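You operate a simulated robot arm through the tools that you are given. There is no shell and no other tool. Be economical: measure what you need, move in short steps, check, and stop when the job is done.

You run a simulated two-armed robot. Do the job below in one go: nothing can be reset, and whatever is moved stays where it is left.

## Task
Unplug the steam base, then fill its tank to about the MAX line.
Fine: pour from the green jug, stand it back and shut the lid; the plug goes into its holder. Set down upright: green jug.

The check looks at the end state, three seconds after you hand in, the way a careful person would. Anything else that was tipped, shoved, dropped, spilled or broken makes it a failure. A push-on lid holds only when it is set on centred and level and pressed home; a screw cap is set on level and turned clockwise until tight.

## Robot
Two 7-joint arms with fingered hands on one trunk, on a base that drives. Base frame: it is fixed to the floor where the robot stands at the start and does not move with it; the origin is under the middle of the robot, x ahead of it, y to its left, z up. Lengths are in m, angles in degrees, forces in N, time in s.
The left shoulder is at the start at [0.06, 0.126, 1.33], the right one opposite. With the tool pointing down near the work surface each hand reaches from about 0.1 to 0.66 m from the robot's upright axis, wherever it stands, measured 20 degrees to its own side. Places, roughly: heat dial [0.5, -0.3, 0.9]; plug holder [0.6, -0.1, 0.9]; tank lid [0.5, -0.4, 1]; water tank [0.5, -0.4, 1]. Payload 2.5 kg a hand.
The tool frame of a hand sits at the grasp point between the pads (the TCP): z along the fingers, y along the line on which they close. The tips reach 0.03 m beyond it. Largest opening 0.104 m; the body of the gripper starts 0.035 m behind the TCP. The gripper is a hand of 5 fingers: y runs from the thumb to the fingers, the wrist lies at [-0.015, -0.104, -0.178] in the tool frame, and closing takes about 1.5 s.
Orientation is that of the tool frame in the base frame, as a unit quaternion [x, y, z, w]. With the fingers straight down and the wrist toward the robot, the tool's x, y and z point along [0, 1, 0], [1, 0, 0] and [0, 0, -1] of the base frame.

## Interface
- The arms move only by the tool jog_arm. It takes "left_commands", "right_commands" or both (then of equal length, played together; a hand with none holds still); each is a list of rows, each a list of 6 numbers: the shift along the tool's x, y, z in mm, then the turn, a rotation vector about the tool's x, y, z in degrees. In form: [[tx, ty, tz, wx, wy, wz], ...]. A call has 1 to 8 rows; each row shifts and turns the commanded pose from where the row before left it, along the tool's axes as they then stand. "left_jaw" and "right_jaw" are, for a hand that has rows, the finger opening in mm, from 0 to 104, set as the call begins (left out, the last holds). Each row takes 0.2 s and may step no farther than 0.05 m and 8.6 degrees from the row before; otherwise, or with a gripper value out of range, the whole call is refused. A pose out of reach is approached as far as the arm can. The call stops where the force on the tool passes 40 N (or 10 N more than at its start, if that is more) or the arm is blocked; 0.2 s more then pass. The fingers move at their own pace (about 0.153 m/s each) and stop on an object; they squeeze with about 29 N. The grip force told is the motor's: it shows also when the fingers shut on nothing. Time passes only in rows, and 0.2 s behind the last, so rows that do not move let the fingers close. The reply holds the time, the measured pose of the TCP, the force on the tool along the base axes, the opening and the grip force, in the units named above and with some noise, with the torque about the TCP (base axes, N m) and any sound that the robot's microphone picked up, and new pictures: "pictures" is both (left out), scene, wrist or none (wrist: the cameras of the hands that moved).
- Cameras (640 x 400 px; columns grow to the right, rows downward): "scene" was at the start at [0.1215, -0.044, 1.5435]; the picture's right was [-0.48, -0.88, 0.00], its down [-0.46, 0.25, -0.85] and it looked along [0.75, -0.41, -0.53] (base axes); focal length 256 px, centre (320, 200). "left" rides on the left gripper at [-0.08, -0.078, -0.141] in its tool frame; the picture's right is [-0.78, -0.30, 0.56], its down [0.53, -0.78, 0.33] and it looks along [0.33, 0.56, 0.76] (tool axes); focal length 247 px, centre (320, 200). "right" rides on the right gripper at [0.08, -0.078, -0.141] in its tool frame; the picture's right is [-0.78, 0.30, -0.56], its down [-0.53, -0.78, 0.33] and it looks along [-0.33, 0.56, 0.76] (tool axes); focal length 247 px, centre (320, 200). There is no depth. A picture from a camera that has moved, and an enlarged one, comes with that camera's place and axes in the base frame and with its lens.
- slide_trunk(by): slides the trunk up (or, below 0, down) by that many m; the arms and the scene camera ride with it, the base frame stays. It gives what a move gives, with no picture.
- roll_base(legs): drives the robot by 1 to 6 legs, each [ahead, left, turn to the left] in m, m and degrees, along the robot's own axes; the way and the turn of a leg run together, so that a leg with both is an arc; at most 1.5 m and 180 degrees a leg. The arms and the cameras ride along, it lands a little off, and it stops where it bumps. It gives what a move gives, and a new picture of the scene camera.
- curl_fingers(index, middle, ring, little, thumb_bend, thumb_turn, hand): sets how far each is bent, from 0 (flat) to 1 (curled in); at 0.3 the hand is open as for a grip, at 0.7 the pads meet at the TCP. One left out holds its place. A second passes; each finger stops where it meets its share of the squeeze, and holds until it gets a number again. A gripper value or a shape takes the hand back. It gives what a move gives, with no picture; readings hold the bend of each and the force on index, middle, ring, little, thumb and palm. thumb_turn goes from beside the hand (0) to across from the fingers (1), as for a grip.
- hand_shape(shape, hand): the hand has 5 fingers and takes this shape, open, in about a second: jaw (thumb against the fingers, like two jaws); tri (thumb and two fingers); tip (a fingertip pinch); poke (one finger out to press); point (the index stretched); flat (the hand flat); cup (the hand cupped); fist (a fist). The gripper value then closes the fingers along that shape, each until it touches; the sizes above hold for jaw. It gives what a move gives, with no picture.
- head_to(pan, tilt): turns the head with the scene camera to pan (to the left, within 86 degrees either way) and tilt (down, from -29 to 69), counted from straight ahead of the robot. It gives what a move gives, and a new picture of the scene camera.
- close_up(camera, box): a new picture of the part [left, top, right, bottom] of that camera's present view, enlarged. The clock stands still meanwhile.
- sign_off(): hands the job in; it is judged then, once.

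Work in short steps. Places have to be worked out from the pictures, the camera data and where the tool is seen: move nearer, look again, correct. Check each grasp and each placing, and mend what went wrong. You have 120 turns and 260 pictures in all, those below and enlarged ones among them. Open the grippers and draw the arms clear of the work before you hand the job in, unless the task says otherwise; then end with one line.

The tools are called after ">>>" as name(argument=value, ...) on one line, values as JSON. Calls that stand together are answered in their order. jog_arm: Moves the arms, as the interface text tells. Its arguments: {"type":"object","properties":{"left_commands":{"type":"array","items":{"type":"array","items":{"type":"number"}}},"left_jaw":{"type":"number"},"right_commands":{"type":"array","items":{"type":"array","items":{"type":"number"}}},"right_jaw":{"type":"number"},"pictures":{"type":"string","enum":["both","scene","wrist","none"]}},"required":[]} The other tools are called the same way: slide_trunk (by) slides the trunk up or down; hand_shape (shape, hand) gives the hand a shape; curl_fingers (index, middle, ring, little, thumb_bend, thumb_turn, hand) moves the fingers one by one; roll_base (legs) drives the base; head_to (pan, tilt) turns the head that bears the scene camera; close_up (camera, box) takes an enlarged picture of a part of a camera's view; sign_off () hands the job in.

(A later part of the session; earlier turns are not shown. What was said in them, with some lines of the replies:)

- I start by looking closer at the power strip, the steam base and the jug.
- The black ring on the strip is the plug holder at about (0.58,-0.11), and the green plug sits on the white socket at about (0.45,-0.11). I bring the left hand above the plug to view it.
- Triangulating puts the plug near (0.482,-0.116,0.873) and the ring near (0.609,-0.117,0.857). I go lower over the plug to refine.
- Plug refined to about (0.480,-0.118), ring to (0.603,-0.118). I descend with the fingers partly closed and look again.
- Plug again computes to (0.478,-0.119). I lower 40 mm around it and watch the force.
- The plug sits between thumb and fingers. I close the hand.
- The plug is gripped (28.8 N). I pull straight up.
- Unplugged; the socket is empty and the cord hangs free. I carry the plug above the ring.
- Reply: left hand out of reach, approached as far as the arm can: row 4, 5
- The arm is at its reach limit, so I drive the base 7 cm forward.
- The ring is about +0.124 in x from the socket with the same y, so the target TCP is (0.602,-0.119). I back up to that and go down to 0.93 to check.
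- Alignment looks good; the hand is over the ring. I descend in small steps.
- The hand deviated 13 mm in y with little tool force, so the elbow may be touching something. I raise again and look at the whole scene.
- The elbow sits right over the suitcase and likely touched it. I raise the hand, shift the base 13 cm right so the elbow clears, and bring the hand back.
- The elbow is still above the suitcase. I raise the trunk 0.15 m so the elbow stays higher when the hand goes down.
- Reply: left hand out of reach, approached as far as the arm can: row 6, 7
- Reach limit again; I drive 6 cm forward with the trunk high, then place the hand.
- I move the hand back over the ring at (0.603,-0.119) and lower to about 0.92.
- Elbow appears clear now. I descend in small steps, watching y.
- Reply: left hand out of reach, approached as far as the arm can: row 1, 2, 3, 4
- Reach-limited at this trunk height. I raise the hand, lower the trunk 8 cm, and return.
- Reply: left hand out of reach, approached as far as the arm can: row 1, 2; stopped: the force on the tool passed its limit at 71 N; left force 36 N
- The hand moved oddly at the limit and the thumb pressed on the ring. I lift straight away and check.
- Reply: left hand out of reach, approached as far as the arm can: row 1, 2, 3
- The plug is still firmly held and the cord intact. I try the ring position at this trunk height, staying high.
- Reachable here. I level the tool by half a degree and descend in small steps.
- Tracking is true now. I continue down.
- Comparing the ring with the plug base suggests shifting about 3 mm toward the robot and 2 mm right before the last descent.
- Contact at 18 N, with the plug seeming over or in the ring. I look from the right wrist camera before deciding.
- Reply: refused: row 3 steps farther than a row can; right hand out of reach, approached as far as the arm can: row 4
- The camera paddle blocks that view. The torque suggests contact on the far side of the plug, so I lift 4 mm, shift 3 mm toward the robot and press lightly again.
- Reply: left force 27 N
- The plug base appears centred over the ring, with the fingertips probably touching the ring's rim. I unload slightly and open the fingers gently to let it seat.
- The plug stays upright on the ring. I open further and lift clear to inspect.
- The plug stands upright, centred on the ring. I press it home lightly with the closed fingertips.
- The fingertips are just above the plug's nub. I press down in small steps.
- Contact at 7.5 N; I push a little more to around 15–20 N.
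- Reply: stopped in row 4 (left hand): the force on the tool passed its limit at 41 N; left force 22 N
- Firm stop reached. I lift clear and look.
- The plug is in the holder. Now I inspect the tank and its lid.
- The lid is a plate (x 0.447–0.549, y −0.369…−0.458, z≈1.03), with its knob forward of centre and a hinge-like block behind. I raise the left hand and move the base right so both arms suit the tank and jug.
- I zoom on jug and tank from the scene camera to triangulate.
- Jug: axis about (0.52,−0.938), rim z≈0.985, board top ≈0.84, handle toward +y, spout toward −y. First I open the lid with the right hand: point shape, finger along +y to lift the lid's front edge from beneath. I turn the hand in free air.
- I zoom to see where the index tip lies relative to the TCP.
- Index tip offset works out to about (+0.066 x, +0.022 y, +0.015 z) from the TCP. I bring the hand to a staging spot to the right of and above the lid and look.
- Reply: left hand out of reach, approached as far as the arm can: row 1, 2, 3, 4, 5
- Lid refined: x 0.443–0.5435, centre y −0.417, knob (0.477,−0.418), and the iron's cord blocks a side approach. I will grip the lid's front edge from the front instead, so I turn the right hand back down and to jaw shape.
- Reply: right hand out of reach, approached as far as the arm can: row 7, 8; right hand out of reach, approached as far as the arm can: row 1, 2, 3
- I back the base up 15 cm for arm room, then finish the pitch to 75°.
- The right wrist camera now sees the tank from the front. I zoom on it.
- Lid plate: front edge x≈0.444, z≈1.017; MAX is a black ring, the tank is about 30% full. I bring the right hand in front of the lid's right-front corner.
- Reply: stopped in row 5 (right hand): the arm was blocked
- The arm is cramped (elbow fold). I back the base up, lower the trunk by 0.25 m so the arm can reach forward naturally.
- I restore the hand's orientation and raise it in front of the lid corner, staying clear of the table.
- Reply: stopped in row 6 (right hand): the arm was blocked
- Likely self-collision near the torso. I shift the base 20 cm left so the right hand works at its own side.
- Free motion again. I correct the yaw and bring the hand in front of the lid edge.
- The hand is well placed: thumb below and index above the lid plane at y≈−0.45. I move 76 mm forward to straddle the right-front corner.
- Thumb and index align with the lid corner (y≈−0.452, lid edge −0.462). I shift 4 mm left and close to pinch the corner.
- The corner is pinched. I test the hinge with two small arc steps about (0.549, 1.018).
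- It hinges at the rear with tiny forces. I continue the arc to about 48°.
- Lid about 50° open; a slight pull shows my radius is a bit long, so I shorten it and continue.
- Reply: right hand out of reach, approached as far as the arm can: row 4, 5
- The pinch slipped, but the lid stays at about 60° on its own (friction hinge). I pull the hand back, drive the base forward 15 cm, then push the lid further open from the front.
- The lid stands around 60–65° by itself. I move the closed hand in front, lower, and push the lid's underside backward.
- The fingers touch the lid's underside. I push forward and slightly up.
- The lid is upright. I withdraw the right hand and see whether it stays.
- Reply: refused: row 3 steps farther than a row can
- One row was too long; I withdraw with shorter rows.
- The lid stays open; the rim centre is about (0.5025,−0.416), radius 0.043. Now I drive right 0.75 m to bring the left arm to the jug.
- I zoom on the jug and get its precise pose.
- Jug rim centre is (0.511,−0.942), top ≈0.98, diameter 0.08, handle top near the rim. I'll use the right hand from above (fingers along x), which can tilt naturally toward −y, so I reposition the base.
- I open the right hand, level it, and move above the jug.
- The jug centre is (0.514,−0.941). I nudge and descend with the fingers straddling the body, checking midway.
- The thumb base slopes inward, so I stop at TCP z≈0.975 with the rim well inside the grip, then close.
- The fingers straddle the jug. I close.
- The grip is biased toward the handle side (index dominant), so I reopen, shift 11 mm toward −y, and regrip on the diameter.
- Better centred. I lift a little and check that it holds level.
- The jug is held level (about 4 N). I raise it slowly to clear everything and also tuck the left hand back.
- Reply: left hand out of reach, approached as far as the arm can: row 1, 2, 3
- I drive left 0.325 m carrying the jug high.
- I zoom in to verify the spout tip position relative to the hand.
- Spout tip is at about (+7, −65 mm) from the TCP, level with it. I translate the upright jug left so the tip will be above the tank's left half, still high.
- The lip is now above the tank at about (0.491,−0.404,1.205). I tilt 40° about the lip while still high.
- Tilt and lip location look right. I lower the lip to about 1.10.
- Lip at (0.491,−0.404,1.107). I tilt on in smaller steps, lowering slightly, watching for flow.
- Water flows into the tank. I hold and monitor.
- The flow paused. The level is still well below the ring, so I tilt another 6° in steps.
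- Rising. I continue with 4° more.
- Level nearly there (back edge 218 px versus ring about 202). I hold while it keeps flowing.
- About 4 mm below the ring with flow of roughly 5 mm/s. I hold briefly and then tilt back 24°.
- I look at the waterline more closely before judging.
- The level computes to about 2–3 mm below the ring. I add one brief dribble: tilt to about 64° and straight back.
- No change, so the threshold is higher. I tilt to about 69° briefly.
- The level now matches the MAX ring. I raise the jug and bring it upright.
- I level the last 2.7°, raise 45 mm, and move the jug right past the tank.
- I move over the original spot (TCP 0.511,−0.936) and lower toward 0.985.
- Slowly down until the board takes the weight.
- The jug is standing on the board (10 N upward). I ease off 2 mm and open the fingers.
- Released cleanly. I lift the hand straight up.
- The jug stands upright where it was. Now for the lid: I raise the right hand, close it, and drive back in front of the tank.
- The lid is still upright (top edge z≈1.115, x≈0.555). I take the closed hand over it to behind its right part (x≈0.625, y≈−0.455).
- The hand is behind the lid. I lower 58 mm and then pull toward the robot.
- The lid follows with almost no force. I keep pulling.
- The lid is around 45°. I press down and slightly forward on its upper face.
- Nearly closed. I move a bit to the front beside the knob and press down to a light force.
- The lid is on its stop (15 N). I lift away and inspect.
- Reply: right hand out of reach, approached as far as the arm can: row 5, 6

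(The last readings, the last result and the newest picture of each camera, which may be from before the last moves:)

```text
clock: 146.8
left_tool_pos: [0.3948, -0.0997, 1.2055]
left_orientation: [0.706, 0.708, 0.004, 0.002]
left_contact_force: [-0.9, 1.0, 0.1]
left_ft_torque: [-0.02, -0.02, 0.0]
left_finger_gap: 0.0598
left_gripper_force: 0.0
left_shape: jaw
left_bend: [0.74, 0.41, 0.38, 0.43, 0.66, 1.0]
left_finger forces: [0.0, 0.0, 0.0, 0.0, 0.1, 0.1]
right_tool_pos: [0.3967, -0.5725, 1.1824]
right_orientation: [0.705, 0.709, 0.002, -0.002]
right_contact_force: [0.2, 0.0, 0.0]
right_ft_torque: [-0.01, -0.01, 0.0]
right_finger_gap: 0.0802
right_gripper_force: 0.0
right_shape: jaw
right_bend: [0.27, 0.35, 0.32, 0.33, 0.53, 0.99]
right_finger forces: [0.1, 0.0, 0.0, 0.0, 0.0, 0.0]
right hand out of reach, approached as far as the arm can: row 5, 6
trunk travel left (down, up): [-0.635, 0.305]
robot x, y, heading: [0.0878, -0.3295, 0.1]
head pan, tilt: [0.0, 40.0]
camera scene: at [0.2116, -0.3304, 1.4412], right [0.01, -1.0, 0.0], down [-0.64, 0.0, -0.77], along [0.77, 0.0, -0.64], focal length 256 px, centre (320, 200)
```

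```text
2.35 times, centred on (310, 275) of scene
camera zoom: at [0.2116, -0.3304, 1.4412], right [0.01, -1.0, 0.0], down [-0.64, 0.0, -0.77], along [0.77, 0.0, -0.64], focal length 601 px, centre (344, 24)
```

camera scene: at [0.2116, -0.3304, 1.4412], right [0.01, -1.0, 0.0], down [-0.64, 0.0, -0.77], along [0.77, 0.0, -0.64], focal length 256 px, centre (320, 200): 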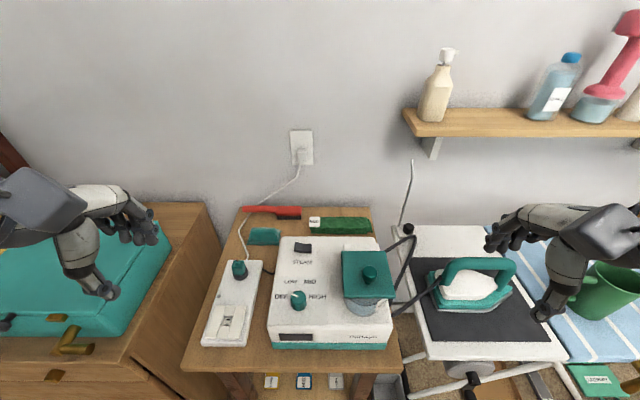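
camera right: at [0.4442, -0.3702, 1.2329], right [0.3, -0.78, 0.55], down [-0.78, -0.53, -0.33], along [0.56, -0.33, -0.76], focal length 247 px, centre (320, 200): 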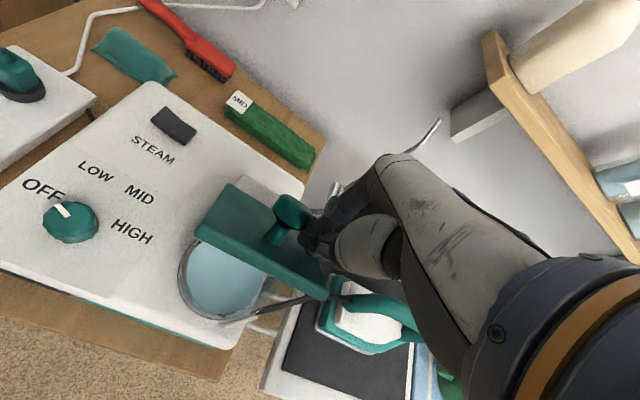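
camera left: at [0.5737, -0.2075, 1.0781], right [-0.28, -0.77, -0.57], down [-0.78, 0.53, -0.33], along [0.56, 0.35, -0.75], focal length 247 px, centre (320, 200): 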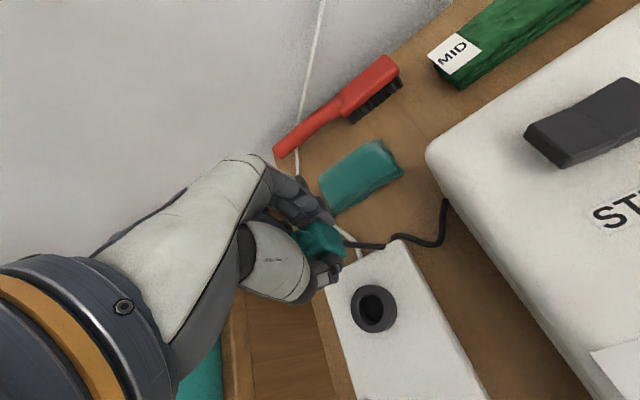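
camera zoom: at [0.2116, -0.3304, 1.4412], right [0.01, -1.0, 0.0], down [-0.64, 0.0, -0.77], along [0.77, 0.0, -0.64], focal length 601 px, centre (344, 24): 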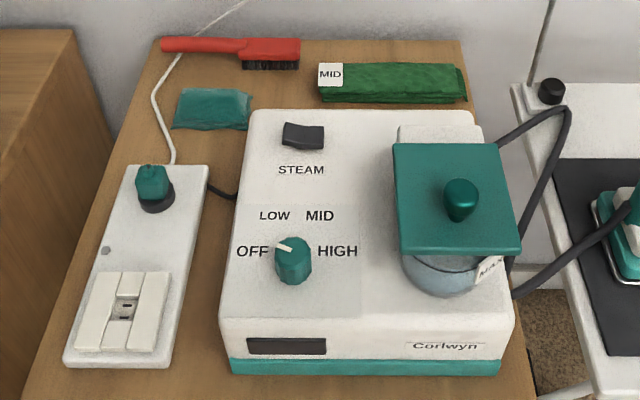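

I check the plug and the tank level once more up close.

>>> close_up(camera="scene", box=[220, 240, 270, 290])

>>> close_up(camera="scene", box=[330, 230, 410, 330])

```text
8.00 times, centred on (245, 265) of scene
camera zoom: at [0.2116, -0.3304, 1.4412], right [0.01, -1.0, 0.0], down [-0.64, 0.0, -0.77], along [0.77, 0.0, -0.64], focal length 2044 px, centre (920, -320)
```

zoom: 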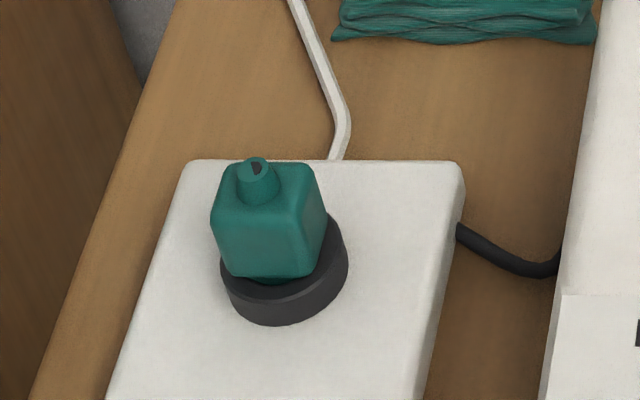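

```text
4.00 times, centred on (370, 280) of scene
camera zoom: at [0.2116, -0.3304, 1.4412], right [0.01, -1.0, 0.0], down [-0.64, 0.0, -0.77], along [0.77, 0.0, -0.64], focal length 1022 px, centre (120, -120)
```

zoom: 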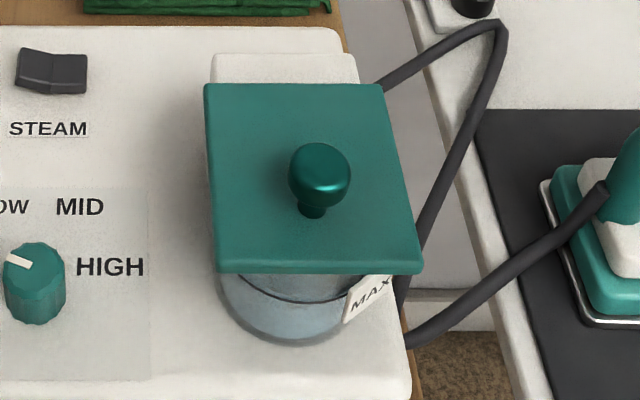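

I view the plug from the left wrist camera too.

>>> close_up(camera="left", box=[345, 150, 415, 220])

>>> close_up(camera="right", box=[0, 0, 120, 90])

```text
5.71 times, centred on (380, 185) of left
camera zoom: at [0.3163, -0.1812, 1.346], right [-0.29, -0.78, -0.56], down [-0.78, 0.53, -0.34], along [0.56, 0.34, -0.75], focal length 1411 px, centre (-23, 286)
```

zoom: 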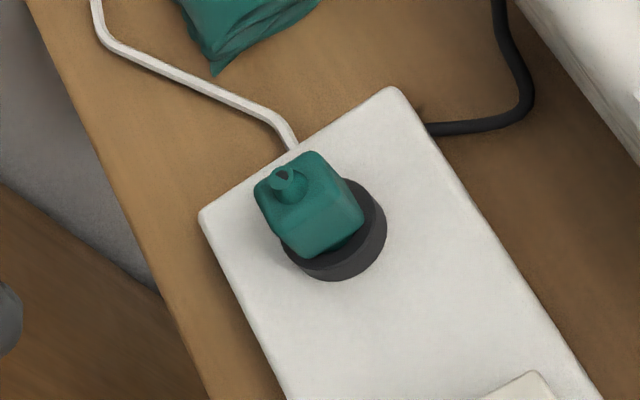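

```text
4.44 times, centred on (60, 45) of right
camera zoom: at [0.3176, -0.4935, 1.3248], right [0.3, -0.78, 0.55], down [-0.77, -0.54, -0.33], along [0.56, -0.33, -0.76], focal length 1098 px, centre (1476, 889)
```

zoom: 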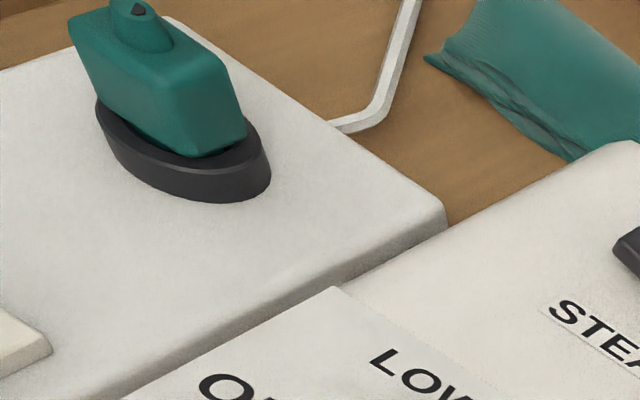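

Plug seated upright in the ring, lid closed, jug upright. I back the robot off so both arms are clear of the work.

>>> roll_base(legs=[[-0.3, 0, 0]])

```text
clock: 148.8
left_tool_pos: [0.1008, -0.1021, 1.2048]
left_orientation: [0.707, 0.707, 0.003, 0.002]
left_contact_force: [0.1, 0.2, 0.2]
left_ft_torque: [0.0, 0.01, 0.05]
left_finger_gap: 0.06
left_gripper_force: 0.1
left_shape: jaw
left_bend: [0.74, 0.41, 0.38, 0.43, 0.66, 1.0]
left_finger forces: [0.0, 0.1, 0.0, 0.0, 0.1, 0.0]
right_tool_pos: [0.0994, -0.5749, 1.1812]
right_orientation: [0.706, 0.708, 0.002, -0.002]
right_contact_force: [-0.4, 0.5, 0.6]
right_ft_torque: [0.0, -0.02, -0.02]
right_finger_gap: 0.0803
right_gripper_force: 0.0
right_shape: jaw
right_bend: [0.27, 0.35, 0.32, 0.33, 0.53, 0.99]
right_finger forces: [0.0, 0.0, 0.0, 0.1, 0.0, 0.0]
trunk travel left (down, up): [-0.635, 0.305]
robot x, y, heading: [-0.2087, -0.3324, 0.3]
head pan, tilt: [0.0, 40.0]
camera scene: at [-0.083, -0.3322, 1.4411], right [0.0, -1.0, 0.0], down [-0.64, 0.0, -0.77], along [0.77, 0.0, -0.64], focal length 256 px, centre (320, 200)
```

scene: 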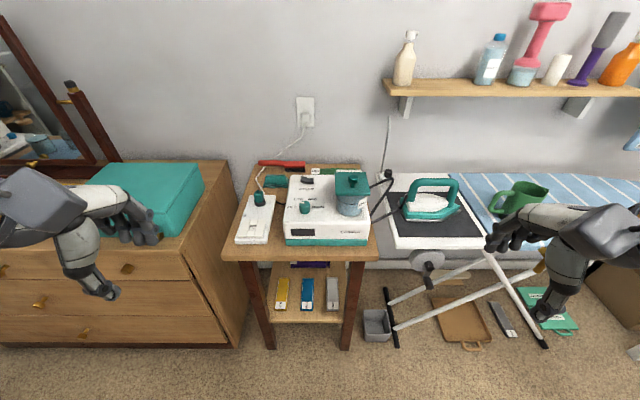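

Everything is in place and the arms are clear, so I hand in.

>>> sign_off()

```text
The job is handed in.
```

The steam base is unplugged with its plug standing in the holder, the tank is filled to about the MAX line, its lid is shut, and the green jug is back upright on the ironing board. I saw no spills; the left elbow may have brushed the teal suitcase early on, which looked unmoved.
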